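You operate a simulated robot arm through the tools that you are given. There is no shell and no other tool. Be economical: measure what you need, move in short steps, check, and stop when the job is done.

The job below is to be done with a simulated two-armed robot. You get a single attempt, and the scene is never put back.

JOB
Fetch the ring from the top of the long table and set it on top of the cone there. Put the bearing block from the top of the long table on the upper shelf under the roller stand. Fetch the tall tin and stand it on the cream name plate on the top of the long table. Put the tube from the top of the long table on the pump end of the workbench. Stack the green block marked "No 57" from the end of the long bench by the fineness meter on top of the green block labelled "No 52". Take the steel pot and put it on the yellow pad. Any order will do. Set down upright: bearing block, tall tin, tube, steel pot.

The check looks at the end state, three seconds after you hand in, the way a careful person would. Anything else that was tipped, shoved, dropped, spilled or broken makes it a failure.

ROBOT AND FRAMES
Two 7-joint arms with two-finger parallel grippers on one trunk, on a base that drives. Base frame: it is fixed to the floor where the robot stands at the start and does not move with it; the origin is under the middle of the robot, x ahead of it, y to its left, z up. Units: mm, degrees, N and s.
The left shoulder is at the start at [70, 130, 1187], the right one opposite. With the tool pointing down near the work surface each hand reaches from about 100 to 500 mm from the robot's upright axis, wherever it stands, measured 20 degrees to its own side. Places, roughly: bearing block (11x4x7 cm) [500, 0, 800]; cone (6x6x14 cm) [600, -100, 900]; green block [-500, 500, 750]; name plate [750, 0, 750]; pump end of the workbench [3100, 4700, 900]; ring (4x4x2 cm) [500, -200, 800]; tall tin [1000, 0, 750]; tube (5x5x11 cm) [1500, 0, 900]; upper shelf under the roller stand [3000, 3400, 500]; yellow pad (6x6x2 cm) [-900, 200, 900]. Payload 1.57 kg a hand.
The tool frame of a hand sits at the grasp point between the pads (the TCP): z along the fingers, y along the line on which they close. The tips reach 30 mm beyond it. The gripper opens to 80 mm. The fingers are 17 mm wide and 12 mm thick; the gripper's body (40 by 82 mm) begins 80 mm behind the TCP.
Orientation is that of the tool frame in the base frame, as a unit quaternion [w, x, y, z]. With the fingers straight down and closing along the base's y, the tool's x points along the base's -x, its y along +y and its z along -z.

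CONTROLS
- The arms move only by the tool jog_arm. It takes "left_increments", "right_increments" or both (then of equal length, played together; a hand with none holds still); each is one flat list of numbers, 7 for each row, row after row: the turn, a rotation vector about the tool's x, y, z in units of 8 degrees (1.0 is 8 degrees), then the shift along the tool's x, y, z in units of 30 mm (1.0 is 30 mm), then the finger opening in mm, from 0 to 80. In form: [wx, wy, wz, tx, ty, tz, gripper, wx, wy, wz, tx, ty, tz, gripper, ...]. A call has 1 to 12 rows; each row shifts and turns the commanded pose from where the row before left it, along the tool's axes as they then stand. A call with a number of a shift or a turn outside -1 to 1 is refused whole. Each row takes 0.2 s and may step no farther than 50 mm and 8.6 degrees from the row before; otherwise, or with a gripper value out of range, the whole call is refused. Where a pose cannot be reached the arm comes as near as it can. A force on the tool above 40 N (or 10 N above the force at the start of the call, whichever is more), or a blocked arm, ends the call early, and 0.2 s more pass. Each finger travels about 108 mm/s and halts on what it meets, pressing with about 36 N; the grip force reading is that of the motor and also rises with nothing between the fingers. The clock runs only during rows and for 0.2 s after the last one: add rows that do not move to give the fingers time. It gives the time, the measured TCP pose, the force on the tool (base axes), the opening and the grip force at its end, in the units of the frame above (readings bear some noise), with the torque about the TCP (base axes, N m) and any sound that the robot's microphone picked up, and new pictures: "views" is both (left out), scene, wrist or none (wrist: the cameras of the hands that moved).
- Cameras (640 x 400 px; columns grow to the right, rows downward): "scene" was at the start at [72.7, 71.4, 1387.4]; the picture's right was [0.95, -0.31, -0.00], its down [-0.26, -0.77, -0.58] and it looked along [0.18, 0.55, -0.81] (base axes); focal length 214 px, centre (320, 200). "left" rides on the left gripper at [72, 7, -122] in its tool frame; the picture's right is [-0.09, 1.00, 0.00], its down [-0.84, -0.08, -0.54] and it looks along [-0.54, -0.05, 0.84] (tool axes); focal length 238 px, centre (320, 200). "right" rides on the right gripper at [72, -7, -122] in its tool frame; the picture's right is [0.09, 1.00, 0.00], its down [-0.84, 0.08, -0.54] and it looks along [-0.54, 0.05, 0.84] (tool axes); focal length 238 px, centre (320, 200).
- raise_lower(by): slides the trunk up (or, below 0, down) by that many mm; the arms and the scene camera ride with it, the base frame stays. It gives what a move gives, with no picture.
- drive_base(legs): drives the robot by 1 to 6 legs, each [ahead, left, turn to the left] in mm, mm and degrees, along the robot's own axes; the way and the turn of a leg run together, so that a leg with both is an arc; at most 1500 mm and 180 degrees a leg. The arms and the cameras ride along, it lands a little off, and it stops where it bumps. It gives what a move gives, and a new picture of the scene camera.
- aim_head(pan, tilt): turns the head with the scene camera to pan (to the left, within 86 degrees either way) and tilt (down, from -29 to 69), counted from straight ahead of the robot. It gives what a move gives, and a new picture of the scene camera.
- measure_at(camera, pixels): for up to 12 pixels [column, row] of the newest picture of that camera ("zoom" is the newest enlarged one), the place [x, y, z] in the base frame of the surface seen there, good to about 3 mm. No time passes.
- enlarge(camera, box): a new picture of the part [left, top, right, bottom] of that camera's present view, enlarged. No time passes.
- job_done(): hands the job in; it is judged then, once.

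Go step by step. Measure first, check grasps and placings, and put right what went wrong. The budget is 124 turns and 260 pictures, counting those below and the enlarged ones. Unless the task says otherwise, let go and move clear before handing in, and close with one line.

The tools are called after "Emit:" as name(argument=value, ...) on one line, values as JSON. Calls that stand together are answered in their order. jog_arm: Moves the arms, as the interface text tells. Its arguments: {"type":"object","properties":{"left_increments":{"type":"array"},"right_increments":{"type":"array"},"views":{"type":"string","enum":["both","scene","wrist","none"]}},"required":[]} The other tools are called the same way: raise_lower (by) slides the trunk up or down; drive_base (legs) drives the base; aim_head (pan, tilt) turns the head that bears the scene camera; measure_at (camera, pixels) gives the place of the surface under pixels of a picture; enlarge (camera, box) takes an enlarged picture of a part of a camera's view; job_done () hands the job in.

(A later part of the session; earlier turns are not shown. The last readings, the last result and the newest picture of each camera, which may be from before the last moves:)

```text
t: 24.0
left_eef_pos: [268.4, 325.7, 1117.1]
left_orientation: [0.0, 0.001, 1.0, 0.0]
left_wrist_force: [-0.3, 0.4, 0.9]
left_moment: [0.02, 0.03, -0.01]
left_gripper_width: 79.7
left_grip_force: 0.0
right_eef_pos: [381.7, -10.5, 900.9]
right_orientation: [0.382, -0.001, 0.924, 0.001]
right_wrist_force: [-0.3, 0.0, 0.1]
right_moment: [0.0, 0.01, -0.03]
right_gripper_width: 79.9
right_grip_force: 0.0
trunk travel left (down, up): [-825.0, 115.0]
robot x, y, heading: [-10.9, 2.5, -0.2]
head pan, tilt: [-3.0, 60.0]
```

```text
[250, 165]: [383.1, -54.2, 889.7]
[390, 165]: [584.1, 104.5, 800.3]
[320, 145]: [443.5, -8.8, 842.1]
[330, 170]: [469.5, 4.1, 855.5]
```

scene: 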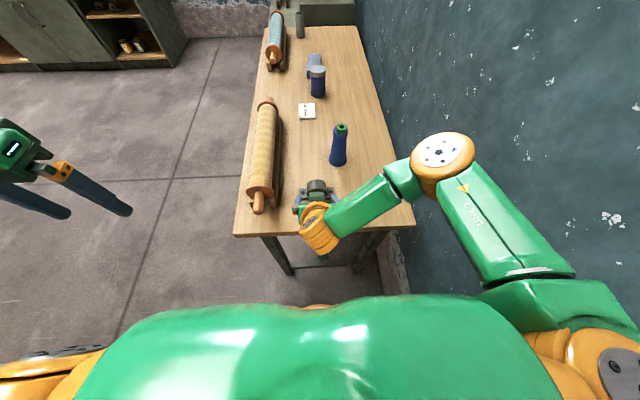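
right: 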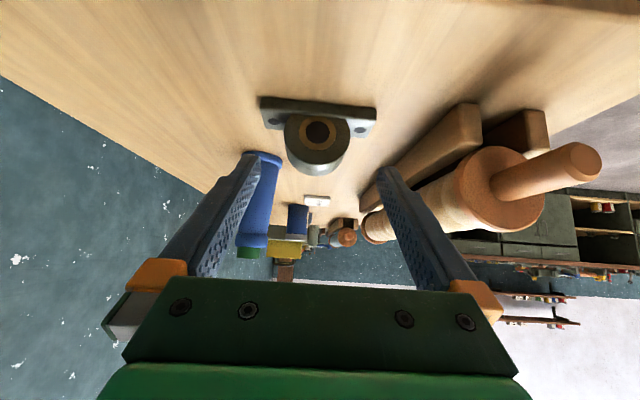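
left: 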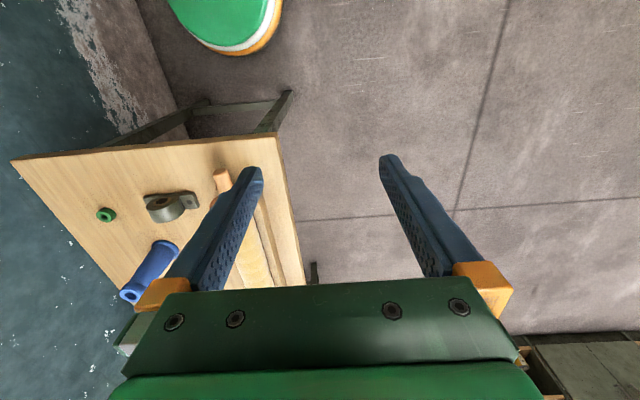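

Well aligned. Advance 81 mm along the fingers and close.

Emit:
jog_arm(right_increments=[0, 0, 0, -0.02, 0, 0.9, 80, 0, 0, 0, -0.02, 0, 0.9, 80, 0, 0, 0, -0.02, 0, 0.9, 80, 0, 0, 0, 0, 0, 0, 80, 0, 0, 0, 0, 0, 0, 50, 0, 0, 0, 0, 0, 0, 50], views="both")

```text
t: 25.4
left_eef_pos: [268.6, 325.1, 1118.2]
left_orientation: [0.0, 0.001, 1.0, 0.0]
left_wrist_force: [-0.8, -0.6, -0.7]
left_moment: [-0.02, 0.04, 0.02]
left_gripper_width: 80.0
left_grip_force: 0.0
right_eef_pos: [441.5, -10.6, 841.6]
right_orientation: [0.382, 0.0, 0.924, 0.001]
right_wrist_force: [1.3, -1.7, -0.6]
right_moment: [-0.13, -0.09, -0.09]
right_gripper_width: 61.2
right_grip_force: 35.7
trunk travel left (down, up): [-825.0, 115.0]
robot x, y, heading: [-10.5, -0.1, -0.0]
head pan, tilt: [-3.0, 60.0]
```

scene: 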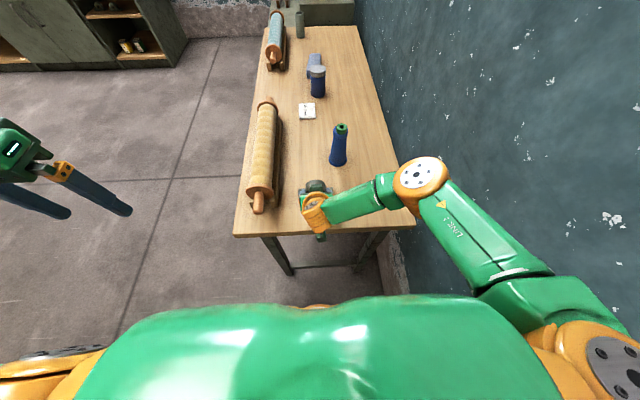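
right: 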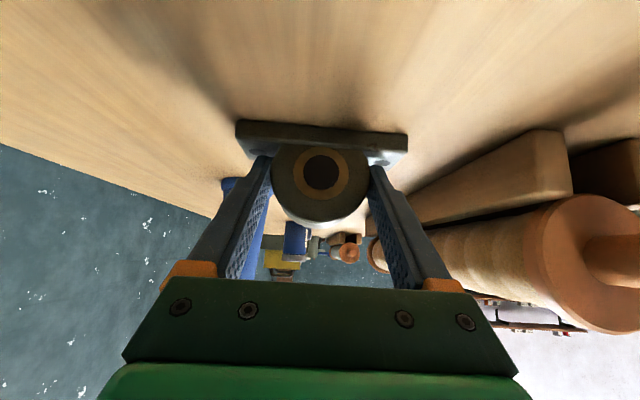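

Gripped at 61 mm, 36 N. Lift 90 mm straight up and check for slip.

Emit:
jog_arm(right_increments=[0, 0, 0, -0.3, 0, -0.3, 50, 0, 0, 0, -0.6, 0, -0.6, 50, 0, 0, 0, -0.6, 0, -0.6, 50, 0, 0, 0, -0.6, 0, -0.6, 50, 0, 0, 0, 0, 0, 0, 50, 0, 0, 0, 0, 0, 0, 50], views="wrist")

```text
t: 26.8
left_eef_pos: [268.2, 326.6, 1117.2]
left_orientation: [-0.001, 0.001, 1.0, 0.001]
left_wrist_force: [-0.2, 0.1, 0.0]
left_moment: [-0.01, -0.01, -0.02]
left_gripper_width: 79.9
left_grip_force: 0.1
right_eef_pos: [441.2, -9.7, 933.8]
right_orientation: [0.38, 0.0, 0.925, 0.0]
right_wrist_force: [0.0, 0.3, -6.4]
right_moment: [0.05, 0.09, -0.01]
right_gripper_width: 61.2
right_grip_force: 35.5
trunk travel left (down, up): [-825.0, 115.0]
robot x, y, heading: [-10.2, 2.1, -0.0]
head pan, tilt: [-3.0, 60.0]
```

right: 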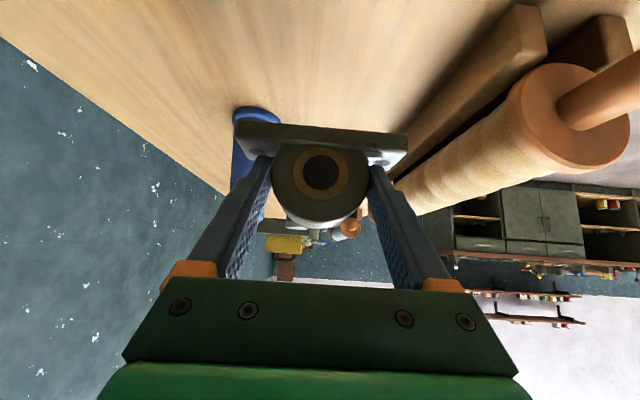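

The block hangs firmly (0.65 kg). I'll pull the hand up and back, then drive through the gap between bench and table to the table's left side, facing it.

Emit:
jog_arm(right_increments=[0, 0, 0, 0, 0, -1, 50, 0, 0, 0, 0, 0, -1, 50, 0, 0, 0, 0, 0, -1, 50, 0, 0, 0, 0, 0, -1, 50, 0, 0, 0, 0, 0, 0, 50], views="none")

Emit:
drive_base(legs=[[95, 0, 0], [0, 700, 0]])

```text
t: 28.0
left_eef_pos: [269.1, 326.3, 1116.9]
left_orientation: [-0.002, 0.002, 1.0, 0.0]
left_wrist_force: [0.1, -0.1, -0.2]
left_moment: [-0.04, 0.0, -0.01]
left_gripper_width: 79.9
left_grip_force: 0.1
right_eef_pos: [357.7, -10.3, 1018.6]
right_orientation: [0.38, 0.0, 0.925, 0.001]
right_wrist_force: [0.1, 1.0, -6.3]
right_moment: [0.01, 0.13, -0.02]
right_gripper_width: 61.2
right_grip_force: 36.0
trunk travel left (down, up): [-825.0, 115.0]
robot x, y, heading: [-13.3, -0.9, -0.4]
head pan, tilt: [-3.0, 60.0]
```

```text
t: 32.5
left_eef_pos: [363.1, 1001.6, 1117.3]
left_orientation: [0.0, -0.003, 1.0, 0.001]
left_wrist_force: [1.1, -0.8, -0.4]
left_moment: [-0.01, 0.03, -0.02]
left_gripper_width: 79.8
left_grip_force: 0.1
right_eef_pos: [454.9, 667.9, 1018.6]
right_orientation: [0.381, -0.003, 0.925, 0.002]
right_wrist_force: [0.2, -0.5, -6.6]
right_moment: [0.0, 0.11, -0.02]
right_gripper_width: 61.2
right_grip_force: 36.0
trunk travel left (down, up): [-825.0, 115.0]
robot x, y, heading: [86.0, 674.8, 0.3]
head pan, tilt: [-3.0, 60.0]
```

scene: 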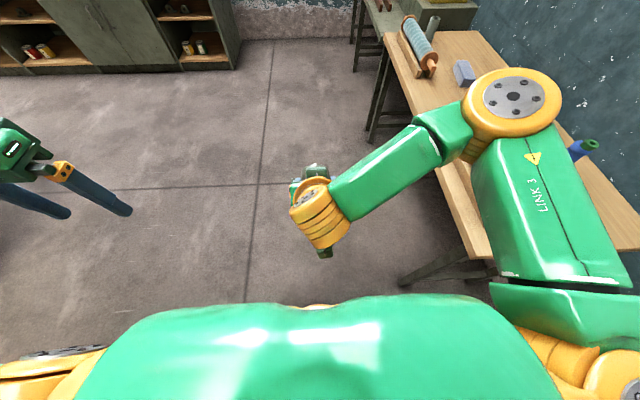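

Clear so far. Drive ahead along the table, turn to face it and approach.

Emit:
drive_base(legs=[[775, 25, 0], [0, 0, -90], [180, 0, 0]])

Emit:
aim_head(pan=12, tilt=50)

```text
t: 41.5
left_eef_pos: [1215.3, 267.5, 1118.3]
left_orientation: [0.001, 0.688, 0.726, -0.001]
left_wrist_force: [0.4, 0.6, 0.2]
left_moment: [-0.02, -0.03, 0.01]
left_gripper_width: 80.1
left_grip_force: 0.0
right_eef_pos: [885.5, 160.8, 1018.5]
right_orientation: [0.278, 0.635, 0.671, -0.263]
right_wrist_force: [-0.1, 0.3, -5.5]
right_moment: [0.12, -0.02, 0.02]
right_gripper_width: 61.3
right_grip_force: 35.8
trunk travel left (down, up): [-825.0, 115.0]
robot x, y, heading: [873.8, 530.0, -87.0]
head pan, tilt: [-3.0, 60.0]
```

scene: 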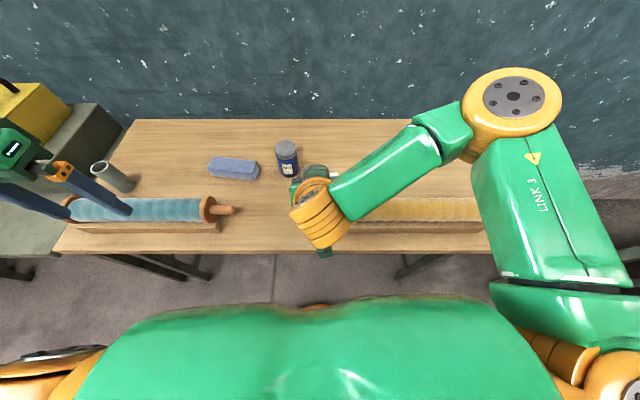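

```text
t: 42.3
left_eef_pos: [1215.7, 265.0, 1117.8]
left_orientation: [0.0, 0.688, 0.726, 0.0]
left_wrist_force: [-0.8, -0.5, -0.2]
left_moment: [0.02, 0.0, -0.01]
left_gripper_width: 79.9
left_grip_force: 0.0
right_eef_pos: [886.2, 159.3, 1017.1]
right_orientation: [0.276, 0.636, 0.671, -0.262]
right_wrist_force: [-0.2, -0.6, -6.6]
right_moment: [0.13, 0.01, 0.01]
right_gripper_width: 61.2
right_grip_force: 35.7
trunk travel left (down, up): [-825.0, 115.0]
robot x, y, heading: [872.1, 525.6, -87.3]
head pan, tilt: [12.0, 50.0]
```

scene: 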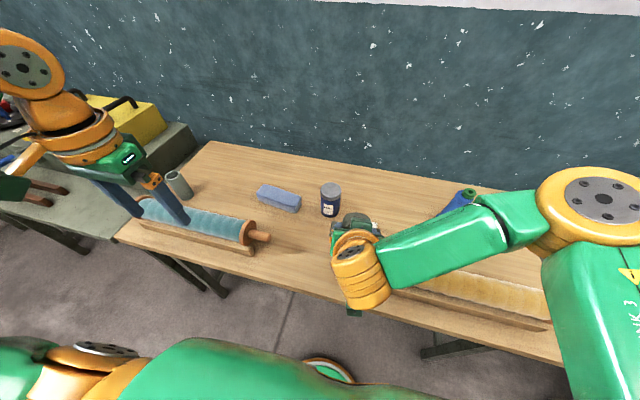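

Facing the table now (873,527,−87°). I'll measure the elbow's clearance, tin (330,198) and others.

Emit:
measure_at(camera="scene", pixels=[[600, 245], [545, 215], [600, 175], [460, 195], [468, 190], [330, 187], [330, 213], [322, 200], [340, 200], [178, 175], [260, 236], [430, 300]])

Emit:
enlarge(camera="scene", box=[240, 160, 400, 260])

Emit:
enlarge(camera="right", box=[0, 0, 640, 400])

```text
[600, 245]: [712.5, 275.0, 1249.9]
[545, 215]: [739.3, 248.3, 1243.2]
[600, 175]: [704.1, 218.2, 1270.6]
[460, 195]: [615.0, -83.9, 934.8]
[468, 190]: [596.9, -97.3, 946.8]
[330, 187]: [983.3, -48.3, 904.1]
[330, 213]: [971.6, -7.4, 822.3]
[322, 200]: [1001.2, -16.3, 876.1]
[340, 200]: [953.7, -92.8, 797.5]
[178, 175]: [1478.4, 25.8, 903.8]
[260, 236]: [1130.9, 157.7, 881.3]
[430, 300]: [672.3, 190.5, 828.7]
```

```text
4.00 times, centred on (320, 210) of scene
```

zoom: 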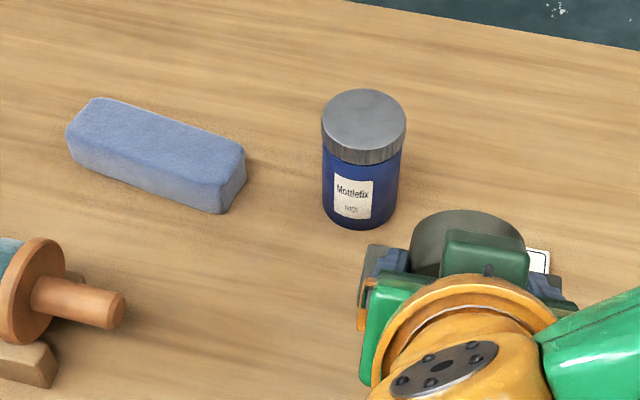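

```text
1.00 times, centred on (320, 200) of right (not enlarged: the box is as wide or as high as the picture)
```

zoom: 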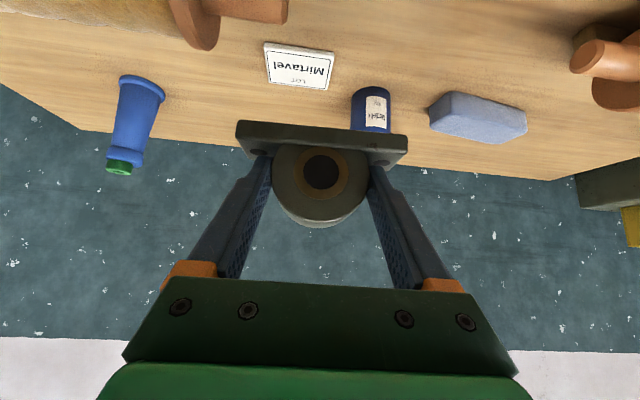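

The tin is the blue "Mottlefix" one; the cream plate "Mirtavel" shows in the right camera at (298,66). Measure both.

Emit:
measure_at(camera="zoom", pixels=[[264, 43], [334, 55], [266, 77], [330, 90], [298, 66], [298, 86]])

Emit:
measure_at(camera="scene", pixels=[[331, 183], [331, 191], [322, 188], [340, 188], [330, 199], [330, 208], [323, 207], [338, 207], [178, 170], [178, 190]])

```text
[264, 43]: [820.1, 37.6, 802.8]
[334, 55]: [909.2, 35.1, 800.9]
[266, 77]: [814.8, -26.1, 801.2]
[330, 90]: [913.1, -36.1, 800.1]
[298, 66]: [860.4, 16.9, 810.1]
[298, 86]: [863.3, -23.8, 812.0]
```

```text
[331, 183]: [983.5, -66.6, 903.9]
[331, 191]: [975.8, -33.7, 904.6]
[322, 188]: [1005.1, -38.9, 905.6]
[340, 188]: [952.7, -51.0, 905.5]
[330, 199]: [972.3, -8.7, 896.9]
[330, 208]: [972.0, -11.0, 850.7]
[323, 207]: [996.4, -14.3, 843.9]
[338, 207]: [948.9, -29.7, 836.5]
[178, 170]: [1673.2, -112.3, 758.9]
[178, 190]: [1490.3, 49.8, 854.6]
```

Tin centre ≈(978,−40), Ø≈58, top 905; plate centre ≈(863,5), top ≈811. Shift the right hand with the block to the right, then drive 85 mm closer.

Emit:
jog_arm(right_increments=[0, 0, 0, 0, -1, 0, 50, 0, 0, 0, 0, -1, 0, 50, 0, 0, 0, 0, -1, 0, 50, 0, 0, 0, 0, -1, 0, 50, 0, 0, 0, 0, -1, 0, 50, 0, 0, 0, 0, -1, 0, 50, 0, 0, 0, 0, 0, 0, 50], views="none")

Emit:
drive_base(legs=[[85, 0, 0]])

```text
t: 43.9
left_eef_pos: [1213.3, 264.8, 1117.7]
left_orientation: [-0.001, 0.688, 0.726, 0.0]
left_wrist_force: [0.6, -0.8, -0.3]
left_moment: [0.02, 0.02, 0.0]
left_gripper_width: 80.1
left_grip_force: 0.1
right_eef_pos: [710.0, 126.6, 1015.4]
right_orientation: [0.277, 0.635, 0.672, -0.261]
right_wrist_force: [-0.5, 0.3, -6.2]
right_moment: [0.12, 0.03, -0.02]
right_gripper_width: 61.2
right_grip_force: 36.0
right hand out of reach, approached as far as the arm can: row 4, 5
trunk travel left (down, up): [-825.0, 115.0]
robot x, y, heading: [877.6, 527.7, -86.9]
head pan, tilt: [12.0, 50.0]
```

```text
t: 45.0
left_eef_pos: [1218.3, 184.8, 1119.7]
left_orientation: [0.001, 0.689, 0.725, -0.002]
left_wrist_force: [-0.6, 1.6, 0.2]
left_moment: [-0.05, 0.0, 0.0]
left_gripper_width: 79.7
left_grip_force: 0.0
right_eef_pos: [713.6, 47.4, 1017.4]
right_orientation: [0.278, 0.636, 0.671, -0.263]
right_wrist_force: [-0.3, 0.2, -6.1]
right_moment: [0.09, -0.04, 0.01]
right_gripper_width: 61.3
right_grip_force: 35.6
trunk travel left (down, up): [-825.0, 115.0]
robot x, y, heading: [878.4, 439.2, -87.3]
head pan, tilt: [12.0, 50.0]
```

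scene: 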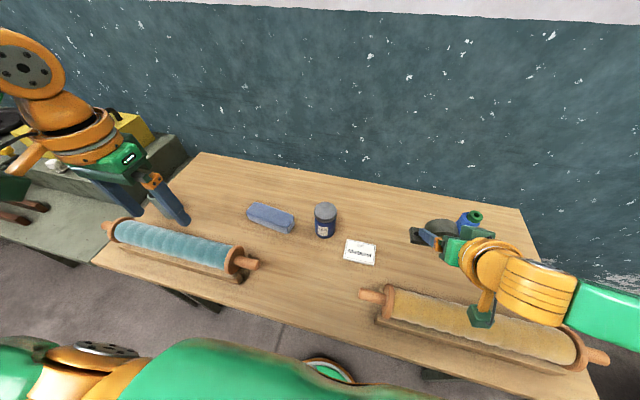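

The tin and plate are in clear view. Bring the left hand above the tin.

Emit:
jog_arm(left_increments=[0, 0, 0, -0.787, -0.926, 0.496, 80, 0, 0, 0, -0.787, -0.926, 0.496, 80, 0, 0, 0, -0.787, -0.926, 0.496, 80, 0, 0, 0, -0.787, -0.926, 0.496, 80, 0, 0, 0, -0.787, -0.926, 0.496, 80, 0, 0, 0, -0.787, -0.926, 0.496, 80, 0, 0, 0, -0.787, -0.926, 0.496, 80, 0, 0, 0, -0.787, -0.926, 0.496, 80, 0, 0, 0, -0.787, -0.926, 0.496, 80, 0, 0, 0, 0, 0, 0, 80], views="both")

Emit:
measure_at(camera="scene", pixels=[[352, 240], [376, 245], [346, 261], [373, 267], [360, 252]])

```text
t: 47.2
left_eef_pos: [1053.4, 45.1, 1008.5]
left_orientation: [-0.001, 0.689, 0.724, 0.0]
left_wrist_force: [-0.2, 0.1, -0.6]
left_moment: [0.02, 0.01, -0.02]
left_gripper_width: 80.2
left_grip_force: 0.0
left hand out of reach, approached as far as the arm can: row 6, 7, 8, 9
right_eef_pos: [712.9, 42.0, 1015.7]
right_orientation: [0.276, 0.637, 0.671, -0.26]
right_wrist_force: [-0.3, -0.7, -6.4]
right_moment: [0.1, 0.01, -0.03]
right_gripper_width: 61.1
right_grip_force: 36.0
trunk travel left (down, up): [-825.0, 115.0]
robot x, y, heading: [877.1, 441.2, -87.2]
head pan, tilt: [12.0, 50.0]
```

scene: 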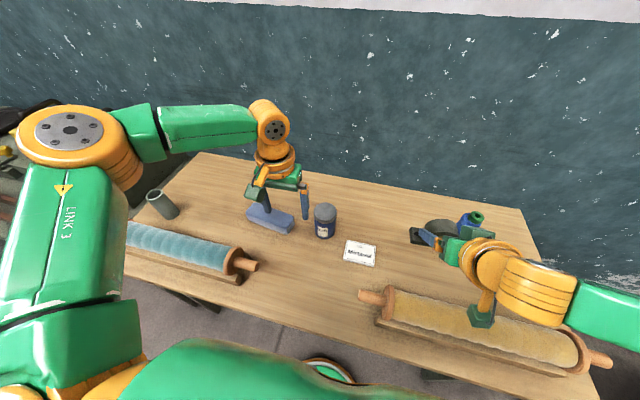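
left: 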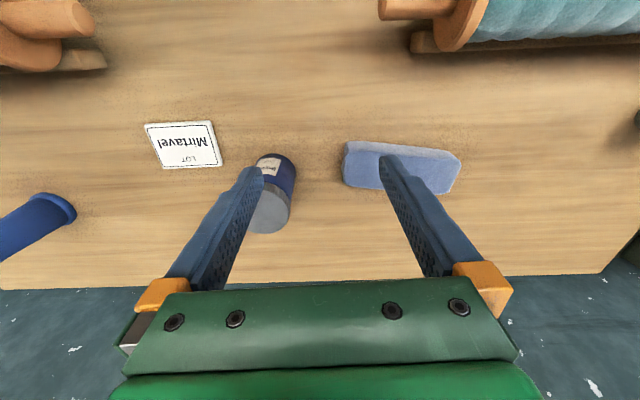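

```text
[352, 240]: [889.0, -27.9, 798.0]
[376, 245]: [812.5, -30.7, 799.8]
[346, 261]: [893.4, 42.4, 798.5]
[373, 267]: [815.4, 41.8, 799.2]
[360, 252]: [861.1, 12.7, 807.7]
```

The arm stalled while high. I'll lower first (tips stay above the tin), then go on toward it.

Emit:
jog_arm(left_increments=[0, 0, 0, 0, 0, 0.9, 80, 0, 0, 0, 0, 0, 0.7, 80, 0, 0, 0, -0.68, -0.66, 0, 80, 0, 0, 0, -0.68, -0.66, 0, 80, 0, 0, 0, -0.68, -0.66, 0, 80, 0, 0, 0, -0.68, -0.66, 0, 80, 0, 0, 0, 0, 0, 0, 80], views="both")

```text
t: 48.8
left_eef_pos: [1053.3, 48.8, 996.9]
left_orientation: [0.0, 0.689, 0.725, 0.001]
left_wrist_force: [-0.2, -0.2, -0.1]
left_moment: [-0.03, 0.02, 0.02]
left_gripper_width: 80.1
left_grip_force: 0.2
left hand out of reach, approached as far as the arm can: row 1, 2, 3, 4, 5, 6
right_eef_pos: [712.5, 43.5, 1015.7]
right_orientation: [0.277, 0.636, 0.672, -0.26]
right_wrist_force: [0.5, -1.1, -5.4]
right_moment: [0.12, 0.06, 0.03]
right_gripper_width: 61.1
right_grip_force: 35.2
trunk travel left (down, up): [-825.0, 115.0]
robot x, y, heading: [880.1, 441.8, -86.9]
head pan, tilt: [12.0, 50.0]
```

scene: 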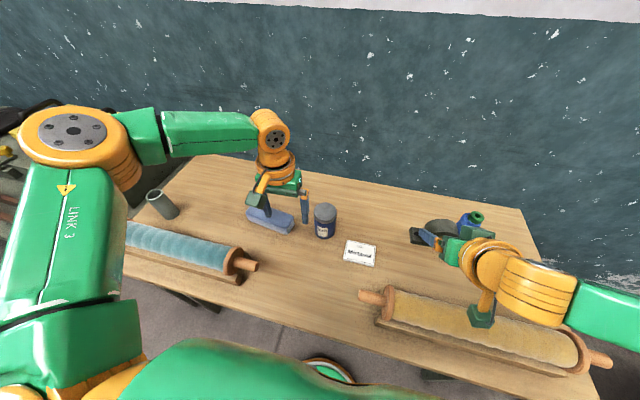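
left: 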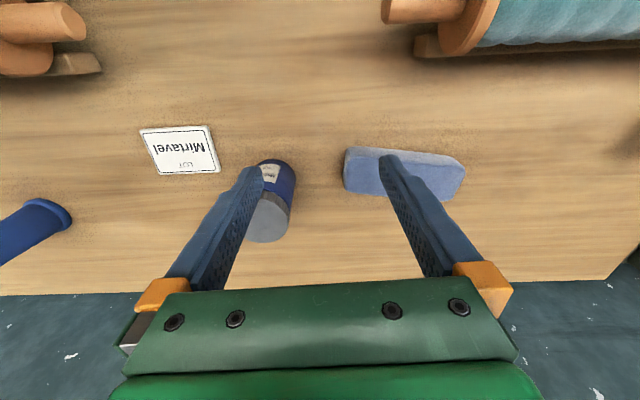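

Seems to be a local arm-posture limit. I'll draw the left hand back, move it inward nearer the middle, then lower and go forward.

Emit:
jog_arm(left_increments=[0, 0, 0, 1, 0, 0, 80, 0, 0, 0, 1, 0, 0, 80, 0, 0, 0, 1, 0, 0, 80, 0, 0, 0, 1, 0, 0, 80, 0, 0, 0, 0, -1, 0, 80, 0, 0, 0, 0, -1, 0, 80, 0, 0, 0, 0, -1, 0, 80, 0, 0, 0, 0, 0, 1, 80, 0, 0, 0, 0, 0, 0, 80], views="scene")

```text
t: 50.8
left_eef_pos: [988.3, 170.4, 975.3]
left_orientation: [-0.001, 0.689, 0.725, 0.0]
left_wrist_force: [-1.3, -0.1, -0.1]
left_moment: [-0.01, -0.04, -0.01]
left_gripper_width: 79.8
left_grip_force: 0.1
left hand out of reach, approached as far as the arm can: row 7, 8
right_eef_pos: [713.6, 42.0, 1014.8]
right_orientation: [0.276, 0.636, 0.672, -0.26]
right_wrist_force: [-1.1, -0.9, -6.6]
right_moment: [0.11, 0.04, -0.01]
right_gripper_width: 61.2
right_grip_force: 36.0
trunk travel left (down, up): [-825.0, 115.0]
robot x, y, heading: [878.2, 442.6, -87.3]
head pan, tilt: [12.0, 50.0]
```

scene: 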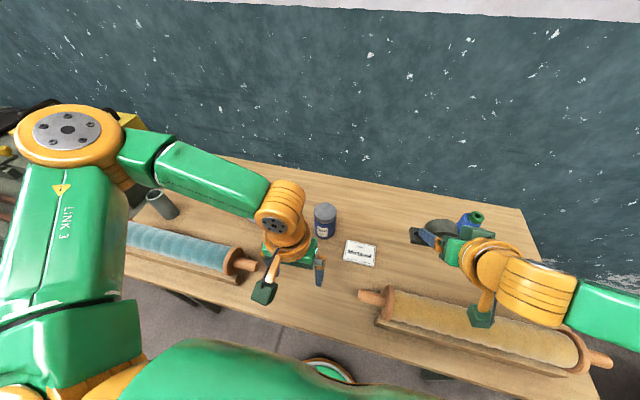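

Probably the last wrist joint's limit. The tin is round, so I'll yaw the hand 40° clockwise with the forearm, then move toward the tin.

Emit:
jog_arm(left_increments=[0, 0, 1, 0, 0, 0, 80, 0, 0, 1, 0, 0, 0, 80, 0, 0, 1, 0, 0, 0, 80, 0, 0, 1, 0, 0, 0, 80, 0, 0, 1, 0, 0, 0, 80, 0, 0, 0, -0.77, -0.64, 0, 80, 0, 0, 0, -0.77, -0.64, 0, 80, 0, 0, 0, -0.77, -0.64, 0, 80, 0, 0, 0, -0.77, -0.64, 0, 80, 0, 0, 0, 0, 0, 0, 80], views="scene")

```text
t: 53.0
left_eef_pos: [979.1, 166.1, 1005.1]
left_orientation: [-0.002, 0.896, 0.445, 0.0]
left_wrist_force: [-0.1, 0.0, -0.1]
left_moment: [-0.02, -0.03, 0.03]
left_gripper_width: 79.8
left_grip_force: 0.0
left hand out of reach, approached as far as the arm can: row 6, 7, 8, 9
right_eef_pos: [713.8, 43.5, 1015.3]
right_orientation: [0.275, 0.637, 0.671, -0.261]
right_wrist_force: [0.5, 0.5, -6.5]
right_moment: [0.11, 0.05, -0.04]
right_gripper_width: 61.3
right_grip_force: 35.6
trunk travel left (down, up): [-825.0, 115.0]
robot x, y, heading: [877.2, 443.9, -87.3]
head pan, tilt: [12.0, 50.0]
```

scene: 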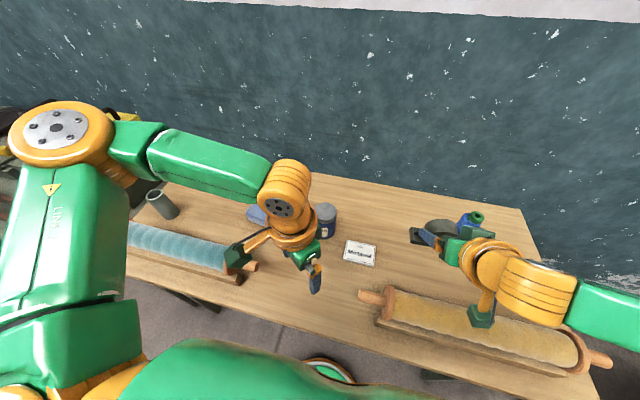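

The elbow posture is poor. I'll back off into free floor space and re-pose the left arm: yaw back, swing left, then lower.

Emit:
drive_base(legs=[[-270, 0, -2.8]])

Emit:
jog_arm(left_increments=[0, 0, -1, 0, 0, 0, 80, 0, 0, -1, 0, 0, 0, 80, 0, 0, -1, 0, 0, 0, 80, 0, 0, -1, 0, 0, 0, 80, 0, 0, -1, 0, 0, 0, 80, 0, 0, 0, 0, 1, 0, 80, 0, 0, 0, 0, 1, 0, 80, 0, 0, 0, 0, 1, 0, 80, 0, 0, 0, 0, 1, 0, 80, 0, 0, 0, 0, 1, 0, 80, 0, 0, 0, 0, 1, 0, 80, 0, 0, 0, 0, 1, 0, 80], views="none")

Emit:
jog_arm(left_increments=[0, 0, 0, 0, 0, 1, 80, 0, 0, 0, 0, 0, 1, 80, 0, 0, 0, 0, 0, 1, 80, 0, 0, 0, 0, 0, 1, 80, 0, 0, 0, 0, 0, 1, 80, 0, 0, 0, 0, 0, 1, 80, 0, 0, 0, 0, 0, 0, 80], views="scene")

```text
t: 54.9
left_eef_pos: [958.7, 429.3, 1005.5]
left_orientation: [0.0, 0.906, 0.422, 0.001]
left_wrist_force: [-0.2, -0.3, 0.8]
left_moment: [0.01, 0.03, 0.02]
left_gripper_width: 79.9
left_grip_force: 0.0
right_eef_pos: [687.0, 316.9, 1013.2]
right_orientation: [0.267, 0.655, 0.655, -0.266]
right_wrist_force: [-0.6, -0.8, -6.3]
right_moment: [0.12, -0.02, -0.01]
right_gripper_width: 61.3
right_grip_force: 36.4
trunk travel left (down, up): [-825.0, 115.0]
robot x, y, heading: [869.6, 711.8, -90.2]
head pan, tilt: [12.0, 50.0]
```

scene: 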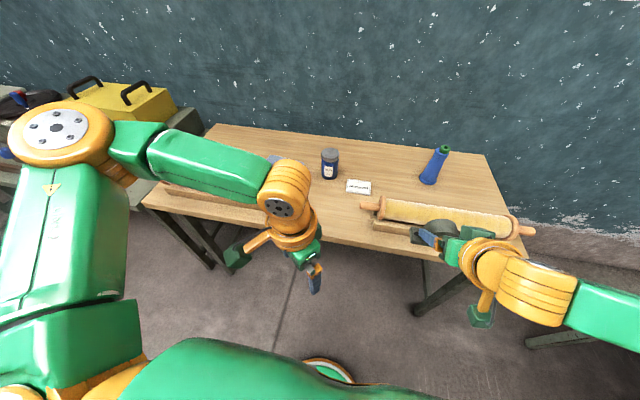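

```text
t: 57.5
left_eef_pos: [1172.2, 432.2, 1007.1]
left_orientation: [-0.001, 0.708, 0.706, 0.001]
left_wrist_force: [-0.6, 0.2, -0.6]
left_moment: [-0.01, 0.0, 0.0]
left_gripper_width: 79.8
left_grip_force: 0.1
right_eef_pos: [687.1, 319.7, 1015.4]
right_orientation: [0.268, 0.654, 0.655, -0.268]
right_wrist_force: [-0.5, 0.3, -6.7]
right_moment: [0.1, -0.04, 0.02]
right_gripper_width: 61.1
right_grip_force: 36.0
trunk travel left (down, up): [-825.0, 115.0]
robot x, y, heading: [872.0, 706.0, -90.4]
head pan, tilt: [12.0, 50.0]
```

```text
t: 59.1
left_eef_pos: [1170.0, 427.8, 827.5]
left_orientation: [-0.001, 0.707, 0.707, 0.0]
left_wrist_force: [-0.4, 0.0, 0.4]
left_moment: [0.01, -0.01, 0.01]
left_gripper_width: 79.8
left_grip_force: 0.0
right_eef_pos: [686.9, 319.1, 1015.5]
right_orientation: [0.269, 0.655, 0.654, -0.268]
right_wrist_force: [0.1, 0.4, -6.4]
right_moment: [0.12, -0.02, 0.05]
right_gripper_width: 61.2
right_grip_force: 36.0
trunk travel left (down, up): [-825.0, 115.0]
robot x, y, heading: [869.2, 711.0, -90.1]
head pan, tilt: [12.0, 50.0]
```

scene: 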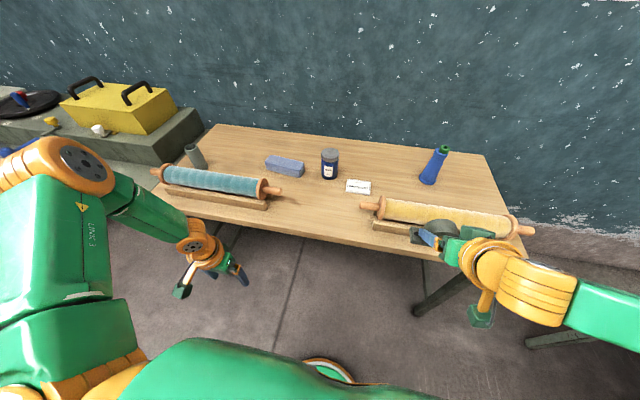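

Reaches low well on the left. Test here in free space: up 100, then to forward 470/left 80.

Emit:
jog_arm(left_increments=[0, 0, 0, 0, 0, -1, 80, 0, 0, 0, 0, 0, -1, 80, 0, 0, 0, 0, 0, -0.5, 80, 0, 0, 0, -0.78, -0.9, 0, 80, 0, 0, 0, -0.78, -0.9, 0, 80, 0, 0, 0, -0.78, -0.9, 0, 80, 0, 0, 0, -0.78, -0.9, 0, 80, 0, 0, 0, -0.78, -0.9, 0, 80, 0, 0, 0, -0.78, -0.9, 0, 80, 0, 0, 0, -0.78, -0.9, 0, 80, 0, 0, 0, -0.78, -0.9, 0, 80, 0, 0, 0, 0, 0, 0, 80], views="scene")

```text
t: 61.7
left_eef_pos: [1028.8, 321.8, 959.6]
left_orientation: [-0.002, 0.707, 0.707, -0.001]
left_wrist_force: [0.4, 0.2, 0.3]
left_moment: [-0.01, 0.01, 0.0]
left_gripper_width: 80.0
left_grip_force: 0.0
left hand out of reach, approached as far as the arm can: row 7, 8, 9, 10, 11
right_eef_pos: [687.3, 318.8, 1015.2]
right_orientation: [0.269, 0.654, 0.655, -0.268]
right_wrist_force: [-0.2, -1.0, -6.5]
right_moment: [0.14, 0.01, -0.01]
right_gripper_width: 61.3
right_grip_force: 36.2
trunk travel left (down, up): [-825.0, 115.0]
robot x, y, heading: [871.2, 706.6, -90.0]
head pan, tilt: [12.0, 50.0]
```

scene: 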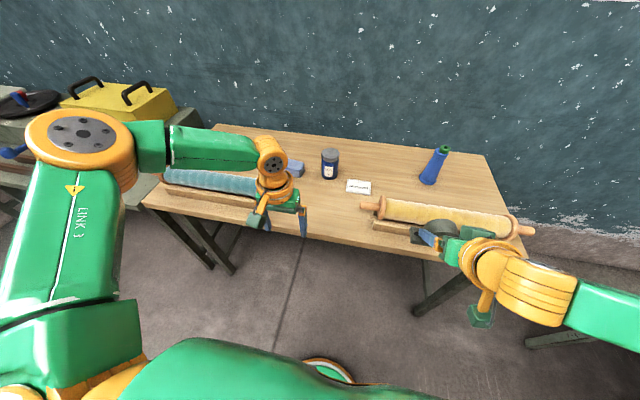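

Stalled at forward 386. Test the yaw idea properly: yaw 40° clockwise, then move forward-right.

Emit:
jog_arm(left_increments=[0, 0, 1, 0, 0, 0, 80, 0, 0, 1, 0, 0, 0, 80, 0, 0, 1, 0, 0, 0, 80, 0, 0, 1, 0, 0, 0, 80, 0, 0, 1, 0, 0, 0, 80, 0, 0, 0, -0.97, -0.06, 0, 80, 0, 0, 0, -0.97, -0.06, 0, 80, 0, 0, 0, -0.97, -0.06, 0, 80, 0, 0, 0, -0.97, -0.06, 0, 80, 0, 0, 0, 0, 0, 0, 80], views="scene")

```text
t: 63.9
left_eef_pos: [1020.5, 313.7, 993.8]
left_orientation: [-0.001, 0.907, 0.422, -0.001]
left_wrist_force: [0.8, -0.7, -0.1]
left_moment: [-0.01, -0.02, -0.01]
left_gripper_width: 80.0
left_grip_force: 0.1
left hand out of reach, approached as far as the arm can: row 6, 7, 8, 9
right_eef_pos: [686.8, 319.4, 1014.1]
right_orientation: [0.269, 0.654, 0.654, -0.268]
right_wrist_force: [0.2, -0.2, -6.6]
right_moment: [0.12, 0.0, 0.02]
right_gripper_width: 61.3
right_grip_force: 36.0
trunk travel left (down, up): [-825.0, 115.0]
robot x, y, heading: [873.4, 712.3, -90.1]
head pan, tilt: [12.0, 50.0]
```

scene: 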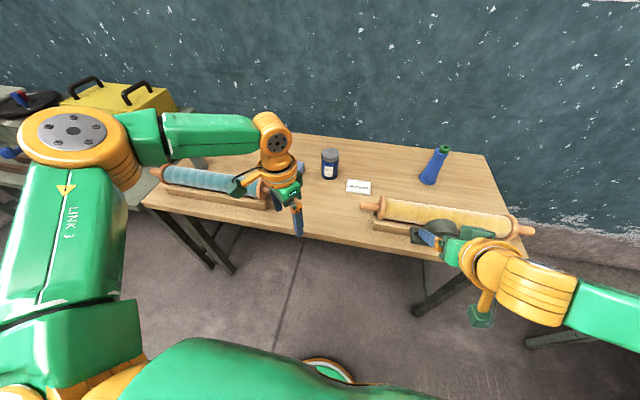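

Not the yaw. I'll mimic the right arm's starting posture: raise to ~1150, draw back, and cross to the middle, to flip the elbow.

Emit:
jog_arm(left_increments=[0, 0, -1, 0, 0, -1, 80, 0, 0, -1, 0, 0, -1, 80, 0, 0, -1, 0, 0, -1, 80, 0, 0, -1, 0, 0, -1, 80, 0, 0, -1, 0, 0, -1, 80, 0, 0, 0, 1, 0, 0, 80, 0, 0, 0, 1, 0, 0, 80, 0, 0, 0, 1, 0, 0, 80, 0, 0, 0, 1, 0, 0, 80, 0, 0, 0, 1, 0, 0, 80], views="none")

Emit:
jog_arm(left_increments=[0, 0, 0, 0, -1, 0, 80, 0, 0, 0, 0, -1, 0, 80, 0, 0, 0, 0, -1, 0, 80, 0, 0, 0, 0, -1, 0, 80, 0, 0, 0, 0, -1, 0, 80, 0, 0, 0, 0, -1, 0, 80], views="scene")

```text
t: 66.1
left_eef_pos: [1029.4, 471.5, 1131.9]
left_orientation: [0.0, 0.708, 0.707, 0.0]
left_wrist_force: [-0.6, -0.1, 1.0]
left_moment: [0.01, -0.01, 0.01]
left_gripper_width: 79.9
left_grip_force: 0.1
left hand out of reach, approached as far as the arm can: row 5
right_eef_pos: [687.3, 320.4, 1016.0]
right_orientation: [0.27, 0.653, 0.655, -0.268]
right_wrist_force: [-0.3, 0.0, -6.4]
right_moment: [0.11, 0.01, -0.03]
right_gripper_width: 61.2
right_grip_force: 36.6
trunk travel left (down, up): [-825.0, 115.0]
robot x, y, heading: [871.6, 711.1, -90.2]
head pan, tilt: [12.0, 50.0]
```

```text
t: 67.5
left_eef_pos: [955.1, 465.6, 1134.0]
left_orientation: [-0.001, 0.708, 0.706, -0.001]
left_wrist_force: [-0.3, -0.2, 0.5]
left_moment: [0.01, -0.03, 0.02]
left_gripper_width: 80.1
left_grip_force: 0.1
left hand out of reach, approached as far as the arm can: row 3, 4, 5, 6
right_eef_pos: [688.3, 318.6, 1014.3]
right_orientation: [0.269, 0.654, 0.654, -0.268]
right_wrist_force: [-0.4, -0.2, -6.8]
right_moment: [0.12, 0.0, 0.0]
right_gripper_width: 61.3
right_grip_force: 35.9
trunk travel left (down, up): [-825.0, 115.0]
robot x, y, heading: [874.8, 711.7, -90.2]
head pan, tilt: [12.0, 50.0]
```

scene: 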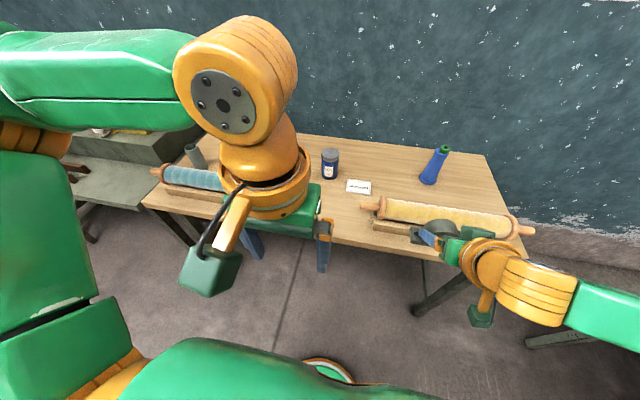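

Left arm posture limits straight-down reach. A 30° forward tilt draws the wrist back and should extend reach; test it here in free space.

Emit:
jog_arm(left_increments=[0, -0.94, 0, 0, 0.3, 0, 80, 0, -0.94, 0, 0, 0.3, 0, 80, 0, -0.94, 0, 0, 0.3, 0, 80, 0, -0.94, 0, 0, 0.3, 0, 80, 0, 0, 0, -0.233, 0, 0.955, 80, 0, 0, 0, -0.233, 0, 0.955, 80, 0, 0, 0, -0.233, 0, 0.955, 80, 0, 0, 0, -0.233, 0, 0.955, 80, 0, 0, 0, -0.233, 0, 0.955, 80, 0, 0, 0, -0.233, 0, 0.955, 80, 0, 0, 0, -0.233, 0, 0.955, 80], views="none")

Emit:
jog_arm(left_increments=[0, 0, 0, -0.233, 0, 0.955, 80, 0, 0, 0, -0.233, 0, 0.955, 80, 0, 0, 0, -0.233, 0, 0.955, 80, 0, 0, 0, 0, 0, 0, 80], views="both")

```text
t: 68.2
left_eef_pos: [978.3, 462.3, 1137.2]
left_orientation: [0.116, 0.691, 0.702, -0.125]
left_wrist_force: [2.3, -9.5, -4.1]
left_moment: [0.4, 0.26, -0.39]
left_gripper_width: 80.1
left_grip_force: 0.1
right_eef_pos: [686.7, 320.3, 1015.5]
right_orientation: [0.269, 0.654, 0.654, -0.268]
right_wrist_force: [0.9, 0.0, -5.3]
right_moment: [0.13, 0.02, 0.01]
right_gripper_width: 60.9
right_grip_force: 36.0
trunk travel left (down, up): [-825.0, 115.0]
robot x, y, heading: [870.5, 708.6, -90.4]
head pan, tilt: [12.0, 50.0]
stopped in row 3 (left hand): the force on the tool passed its limit at 125 N (the readings are from after the stop); the commanded pose is now the measured one
```

```text
t: 69.2
left_eef_pos: [976.9, 414.8, 1061.6]
left_orientation: [0.117, 0.692, 0.701, -0.126]
left_wrist_force: [0.4, 0.6, 0.3]
left_moment: [-0.03, 0.0, 0.0]
left_gripper_width: 80.0
left_grip_force: 0.1
right_eef_pos: [687.5, 320.6, 1015.5]
right_orientation: [0.269, 0.654, 0.655, -0.267]
right_wrist_force: [0.7, 0.5, -6.0]
right_moment: [0.12, 0.0, 0.0]
right_gripper_width: 61.5
right_grip_force: 36.0
trunk travel left (down, up): [-825.0, 115.0]
robot x, y, heading: [869.7, 708.3, -90.2]
head pan, tilt: [12.0, 50.0]
```

scene: 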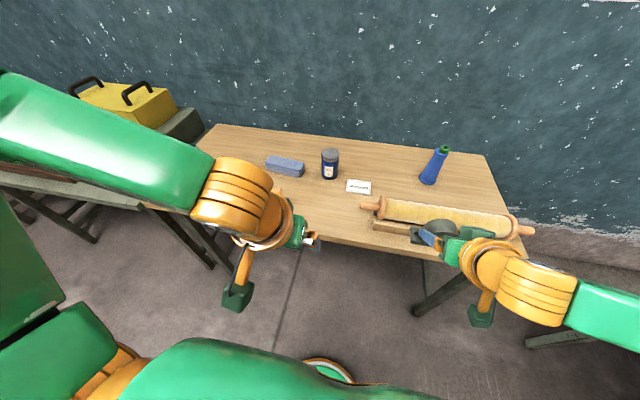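
left: 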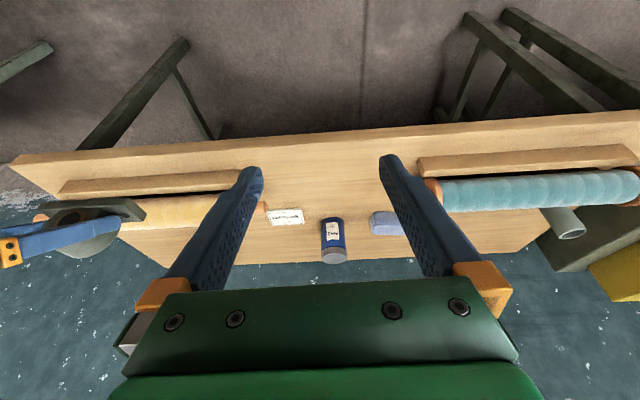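

It touched its own body while tilting close in; now it's clear at 14° tilt. Complete the tilt to 30° and extend.

Emit:
jog_arm(left_increments=[0, -1, 0, 0, 0, 0, 80, 0, -1, 0, 0, 0, 0, 80, 0, 0, 0, -0.28, 0, 0.94, 80, 0, 0, 0, -0.28, 0, 0.94, 80, 0, 0, 0, -0.28, 0, 0.94, 80, 0, 0, 0, -0.28, 0, 0.94, 80, 0, 0, 0, -0.28, 0, 0.94, 80, 0, 0, 0, -0.28, 0, 0.94, 80, 0, 0, 0, -0.28, 0, 0.94, 80, 0, 0, 0, -0.28, 0, 0.94, 80, 0, 0, 0, 0, 0, 0, 80], views="scene")

```text
t: 71.7
left_eef_pos: [1023.0, 228.5, 970.8]
left_orientation: [0.212, 0.669, 0.678, -0.22]
left_wrist_force: [-0.2, 0.3, 0.2]
left_moment: [0.0, 0.0, 0.02]
left_gripper_width: 80.3
left_grip_force: 0.0
left hand out of reach, approached as far as the arm can: row 1, 2, 6, 7, 8, 9, 10
right_eef_pos: [687.5, 319.2, 1015.2]
right_orientation: [0.269, 0.654, 0.654, -0.268]
right_wrist_force: [1.0, -0.6, -5.7]
right_moment: [0.1, -0.02, -0.05]
right_gripper_width: 61.2
right_grip_force: 36.4
trunk travel left (down, up): [-825.0, 115.0]
robot x, y, heading: [873.0, 709.1, -90.3]
head pan, tilt: [12.0, 50.0]
```

scene: 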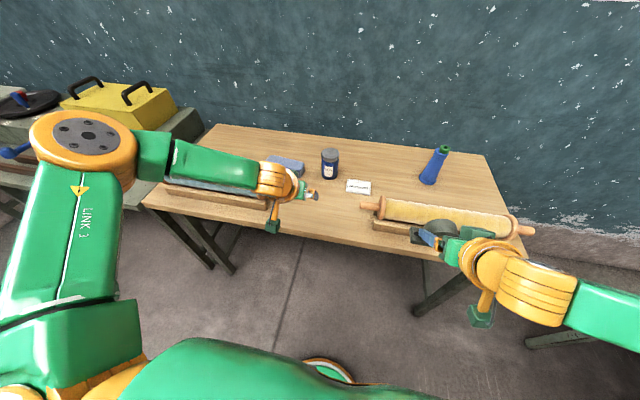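

At 35° tilt the left hand reaches forward 482 but not below z≈970, so I can lower the trunk instead. First raise/retract the right hand and measure the trestle legs and the tin/plate from here.

Emit:
jog_arm(right_increments=[0, 0, 0, 0, 0, -1, 50, 0, 0, 0, 0, 0, -1, 50, 0, 0, 0, 0, 0, -1, 50, 0, 0, 0, 0, 0, -1, 50, 0, 0, 0, 0, 0, 0, 50], views="scene")

Emit:
measure_at(camera="scene", pixels=[[233, 270], [422, 310], [210, 262], [322, 155], [338, 155], [330, 150], [330, 161], [330, 178], [349, 182], [370, 184], [347, 192], [371, 193]])

Emit:
enlarge(camera="scene", box=[260, 120, 420, 220])

```text
t: 72.8
left_eef_pos: [1021.2, 229.0, 970.9]
left_orientation: [0.212, 0.668, 0.678, -0.222]
left_wrist_force: [-0.3, 0.3, -0.5]
left_moment: [0.0, 0.01, -0.02]
left_gripper_width: 79.8
left_grip_force: 0.0
right_eef_pos: [685.4, 336.4, 1113.3]
right_orientation: [0.268, 0.655, 0.654, -0.267]
right_wrist_force: [0.0, 0.4, -6.1]
right_moment: [0.11, -0.01, 0.04]
right_gripper_width: 61.3
right_grip_force: 36.1
right hand out of reach, approached as far as the arm can: row 1, 2, 3, 4
trunk travel left (down, up): [-825.0, 115.0]
robot x, y, heading: [871.7, 708.8, -90.0]
head pan, tilt: [12.0, 50.0]
```

scene: 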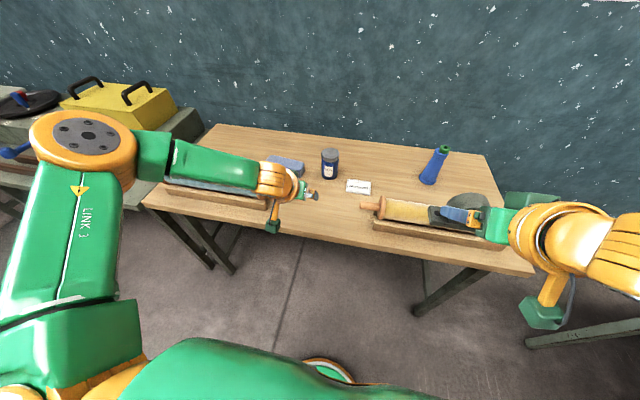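

```text
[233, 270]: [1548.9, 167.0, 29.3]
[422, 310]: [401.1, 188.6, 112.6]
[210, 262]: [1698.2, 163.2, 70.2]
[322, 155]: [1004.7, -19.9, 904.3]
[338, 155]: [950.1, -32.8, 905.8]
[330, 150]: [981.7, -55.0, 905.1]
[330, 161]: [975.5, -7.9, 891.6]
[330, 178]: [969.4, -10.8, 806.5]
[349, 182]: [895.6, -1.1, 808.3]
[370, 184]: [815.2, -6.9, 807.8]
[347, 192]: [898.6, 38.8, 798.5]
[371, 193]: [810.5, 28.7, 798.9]
```

```text
4.00 times, centred on (340, 170) of scene
```

zoom: 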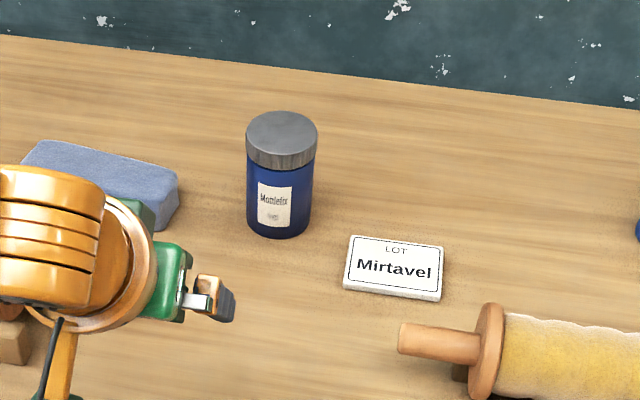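

Legs are at x 400 and 1549 – plenty of room. Measure plate corners, tin lid rim and the yellow roller's handle in the zoom.

Emit:
measure_at(camera="zoom", pixels=[[353, 241], [440, 250], [436, 291], [349, 282], [395, 265], [404, 333], [485, 310], [282, 114], [282, 150], [248, 130], [316, 132], [282, 236]])

Emit:
drive_base(legs=[[262, -44, 0]])

Emit:
enlarge(camera="left", box=[160, 100, 480, 300])

```text
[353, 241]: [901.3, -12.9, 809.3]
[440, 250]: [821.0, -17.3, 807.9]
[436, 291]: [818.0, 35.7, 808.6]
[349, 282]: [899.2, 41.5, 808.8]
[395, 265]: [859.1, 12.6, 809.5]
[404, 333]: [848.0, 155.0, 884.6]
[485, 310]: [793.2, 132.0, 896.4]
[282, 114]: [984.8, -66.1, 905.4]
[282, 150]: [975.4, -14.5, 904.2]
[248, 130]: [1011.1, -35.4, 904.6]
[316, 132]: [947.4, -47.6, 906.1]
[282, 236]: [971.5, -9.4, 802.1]
```

```text
t: 74.7
left_eef_pos: [974.1, -29.7, 971.9]
left_orientation: [0.213, 0.669, 0.676, -0.223]
left_wrist_force: [-0.2, -0.6, 0.8]
left_moment: [-0.01, -0.02, 0.01]
left_gripper_width: 79.9
left_grip_force: 0.0
right_eef_pos: [639.0, 78.9, 1114.6]
right_orientation: [0.269, 0.654, 0.654, -0.268]
right_wrist_force: [-1.0, 0.6, -5.9]
right_moment: [0.14, 0.02, 0.0]
right_gripper_width: 61.2
right_grip_force: 36.0
trunk travel left (down, up): [-825.0, 115.0]
robot x, y, heading: [828.1, 450.4, -90.3]
head pan, tilt: [12.0, 50.0]
```

scene: 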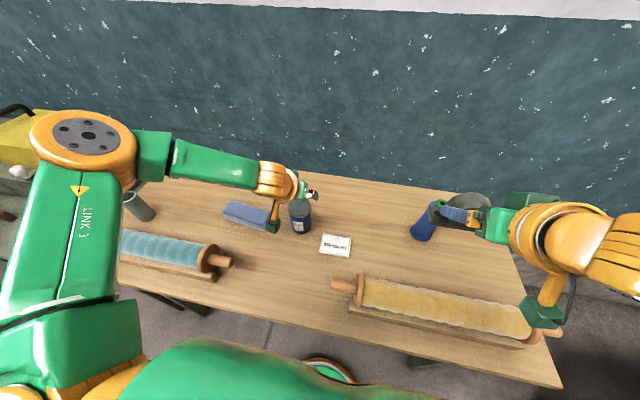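

```text
2.00 times, centred on (320, 200) of left
```

zoom: 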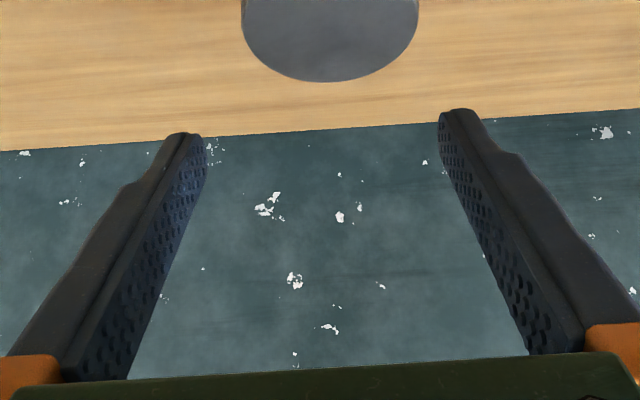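

Tin centre ≈(978,−39), hand at (974,−30) right above. Shift 4 mm, then lower the trunk 60 mm and check.

Emit:
jog_arm(left_increments=[0, 0, 0, 0, 0.13, 0, 80, 0, 0, 0, 0, 0, 0, 80], views="none")

Emit:
raise_lower(by=-45)

Emit:
enlarge(camera="left", box=[160, 100, 480, 300])

Emit:
enlarge(camera="scene", box=[220, 150, 380, 250])

```text
t: 75.3
left_eef_pos: [978.7, -29.9, 971.4]
left_orientation: [0.211, 0.67, 0.677, -0.222]
left_wrist_force: [0.4, -0.1, 0.6]
left_moment: [-0.02, 0.0, 0.01]
left_gripper_width: 79.9
left_grip_force: 0.0
right_eef_pos: [638.9, 77.2, 1113.6]
right_orientation: [0.268, 0.655, 0.654, -0.268]
right_wrist_force: [0.4, 0.2, -6.8]
right_moment: [0.16, -0.02, -0.01]
right_gripper_width: 61.4
right_grip_force: 35.7
trunk travel left (down, up): [-825.0, 115.0]
robot x, y, heading: [824.9, 449.0, -90.2]
head pan, tilt: [12.0, 50.0]
```

```text
t: 76.2
left_eef_pos: [977.8, -32.2, 928.6]
left_orientation: [0.211, 0.67, 0.676, -0.222]
left_wrist_force: [0.6, 0.1, 0.5]
left_moment: [-0.02, -0.01, -0.02]
left_gripper_width: 79.9
left_grip_force: 0.0
right_eef_pos: [640.3, 75.7, 1067.6]
right_orientation: [0.268, 0.655, 0.654, -0.267]
right_wrist_force: [0.9, 1.0, -5.4]
right_moment: [0.12, 0.02, -0.03]
right_gripper_width: 61.2
right_grip_force: 35.8
trunk travel left (down, up): [-780.0, 160.0]
robot x, y, heading: [827.0, 448.0, -90.3]
head pan, tilt: [12.0, 50.0]
```

```text
2.00 times, centred on (320, 200) of left
```

zoom: 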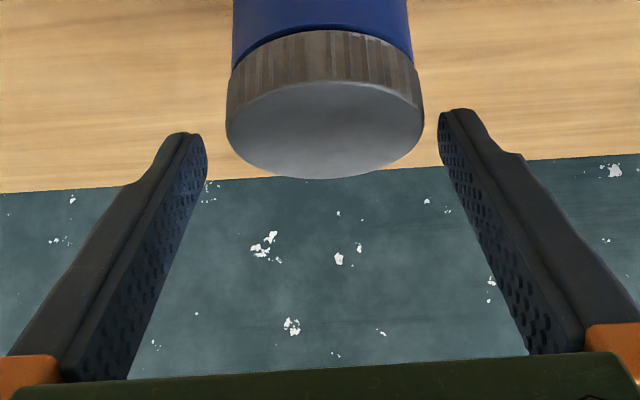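

```text
4.00 times, centred on (300, 200) of scene
```

zoom: 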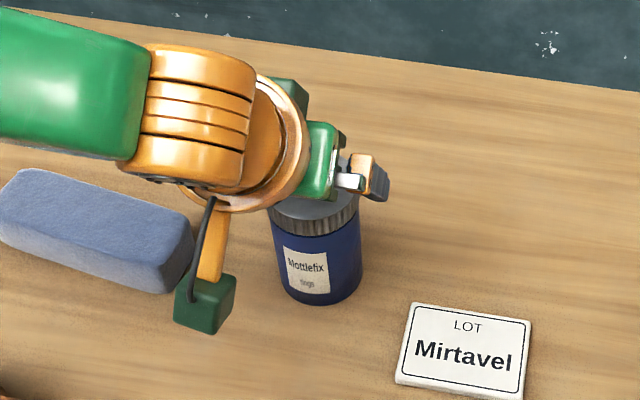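

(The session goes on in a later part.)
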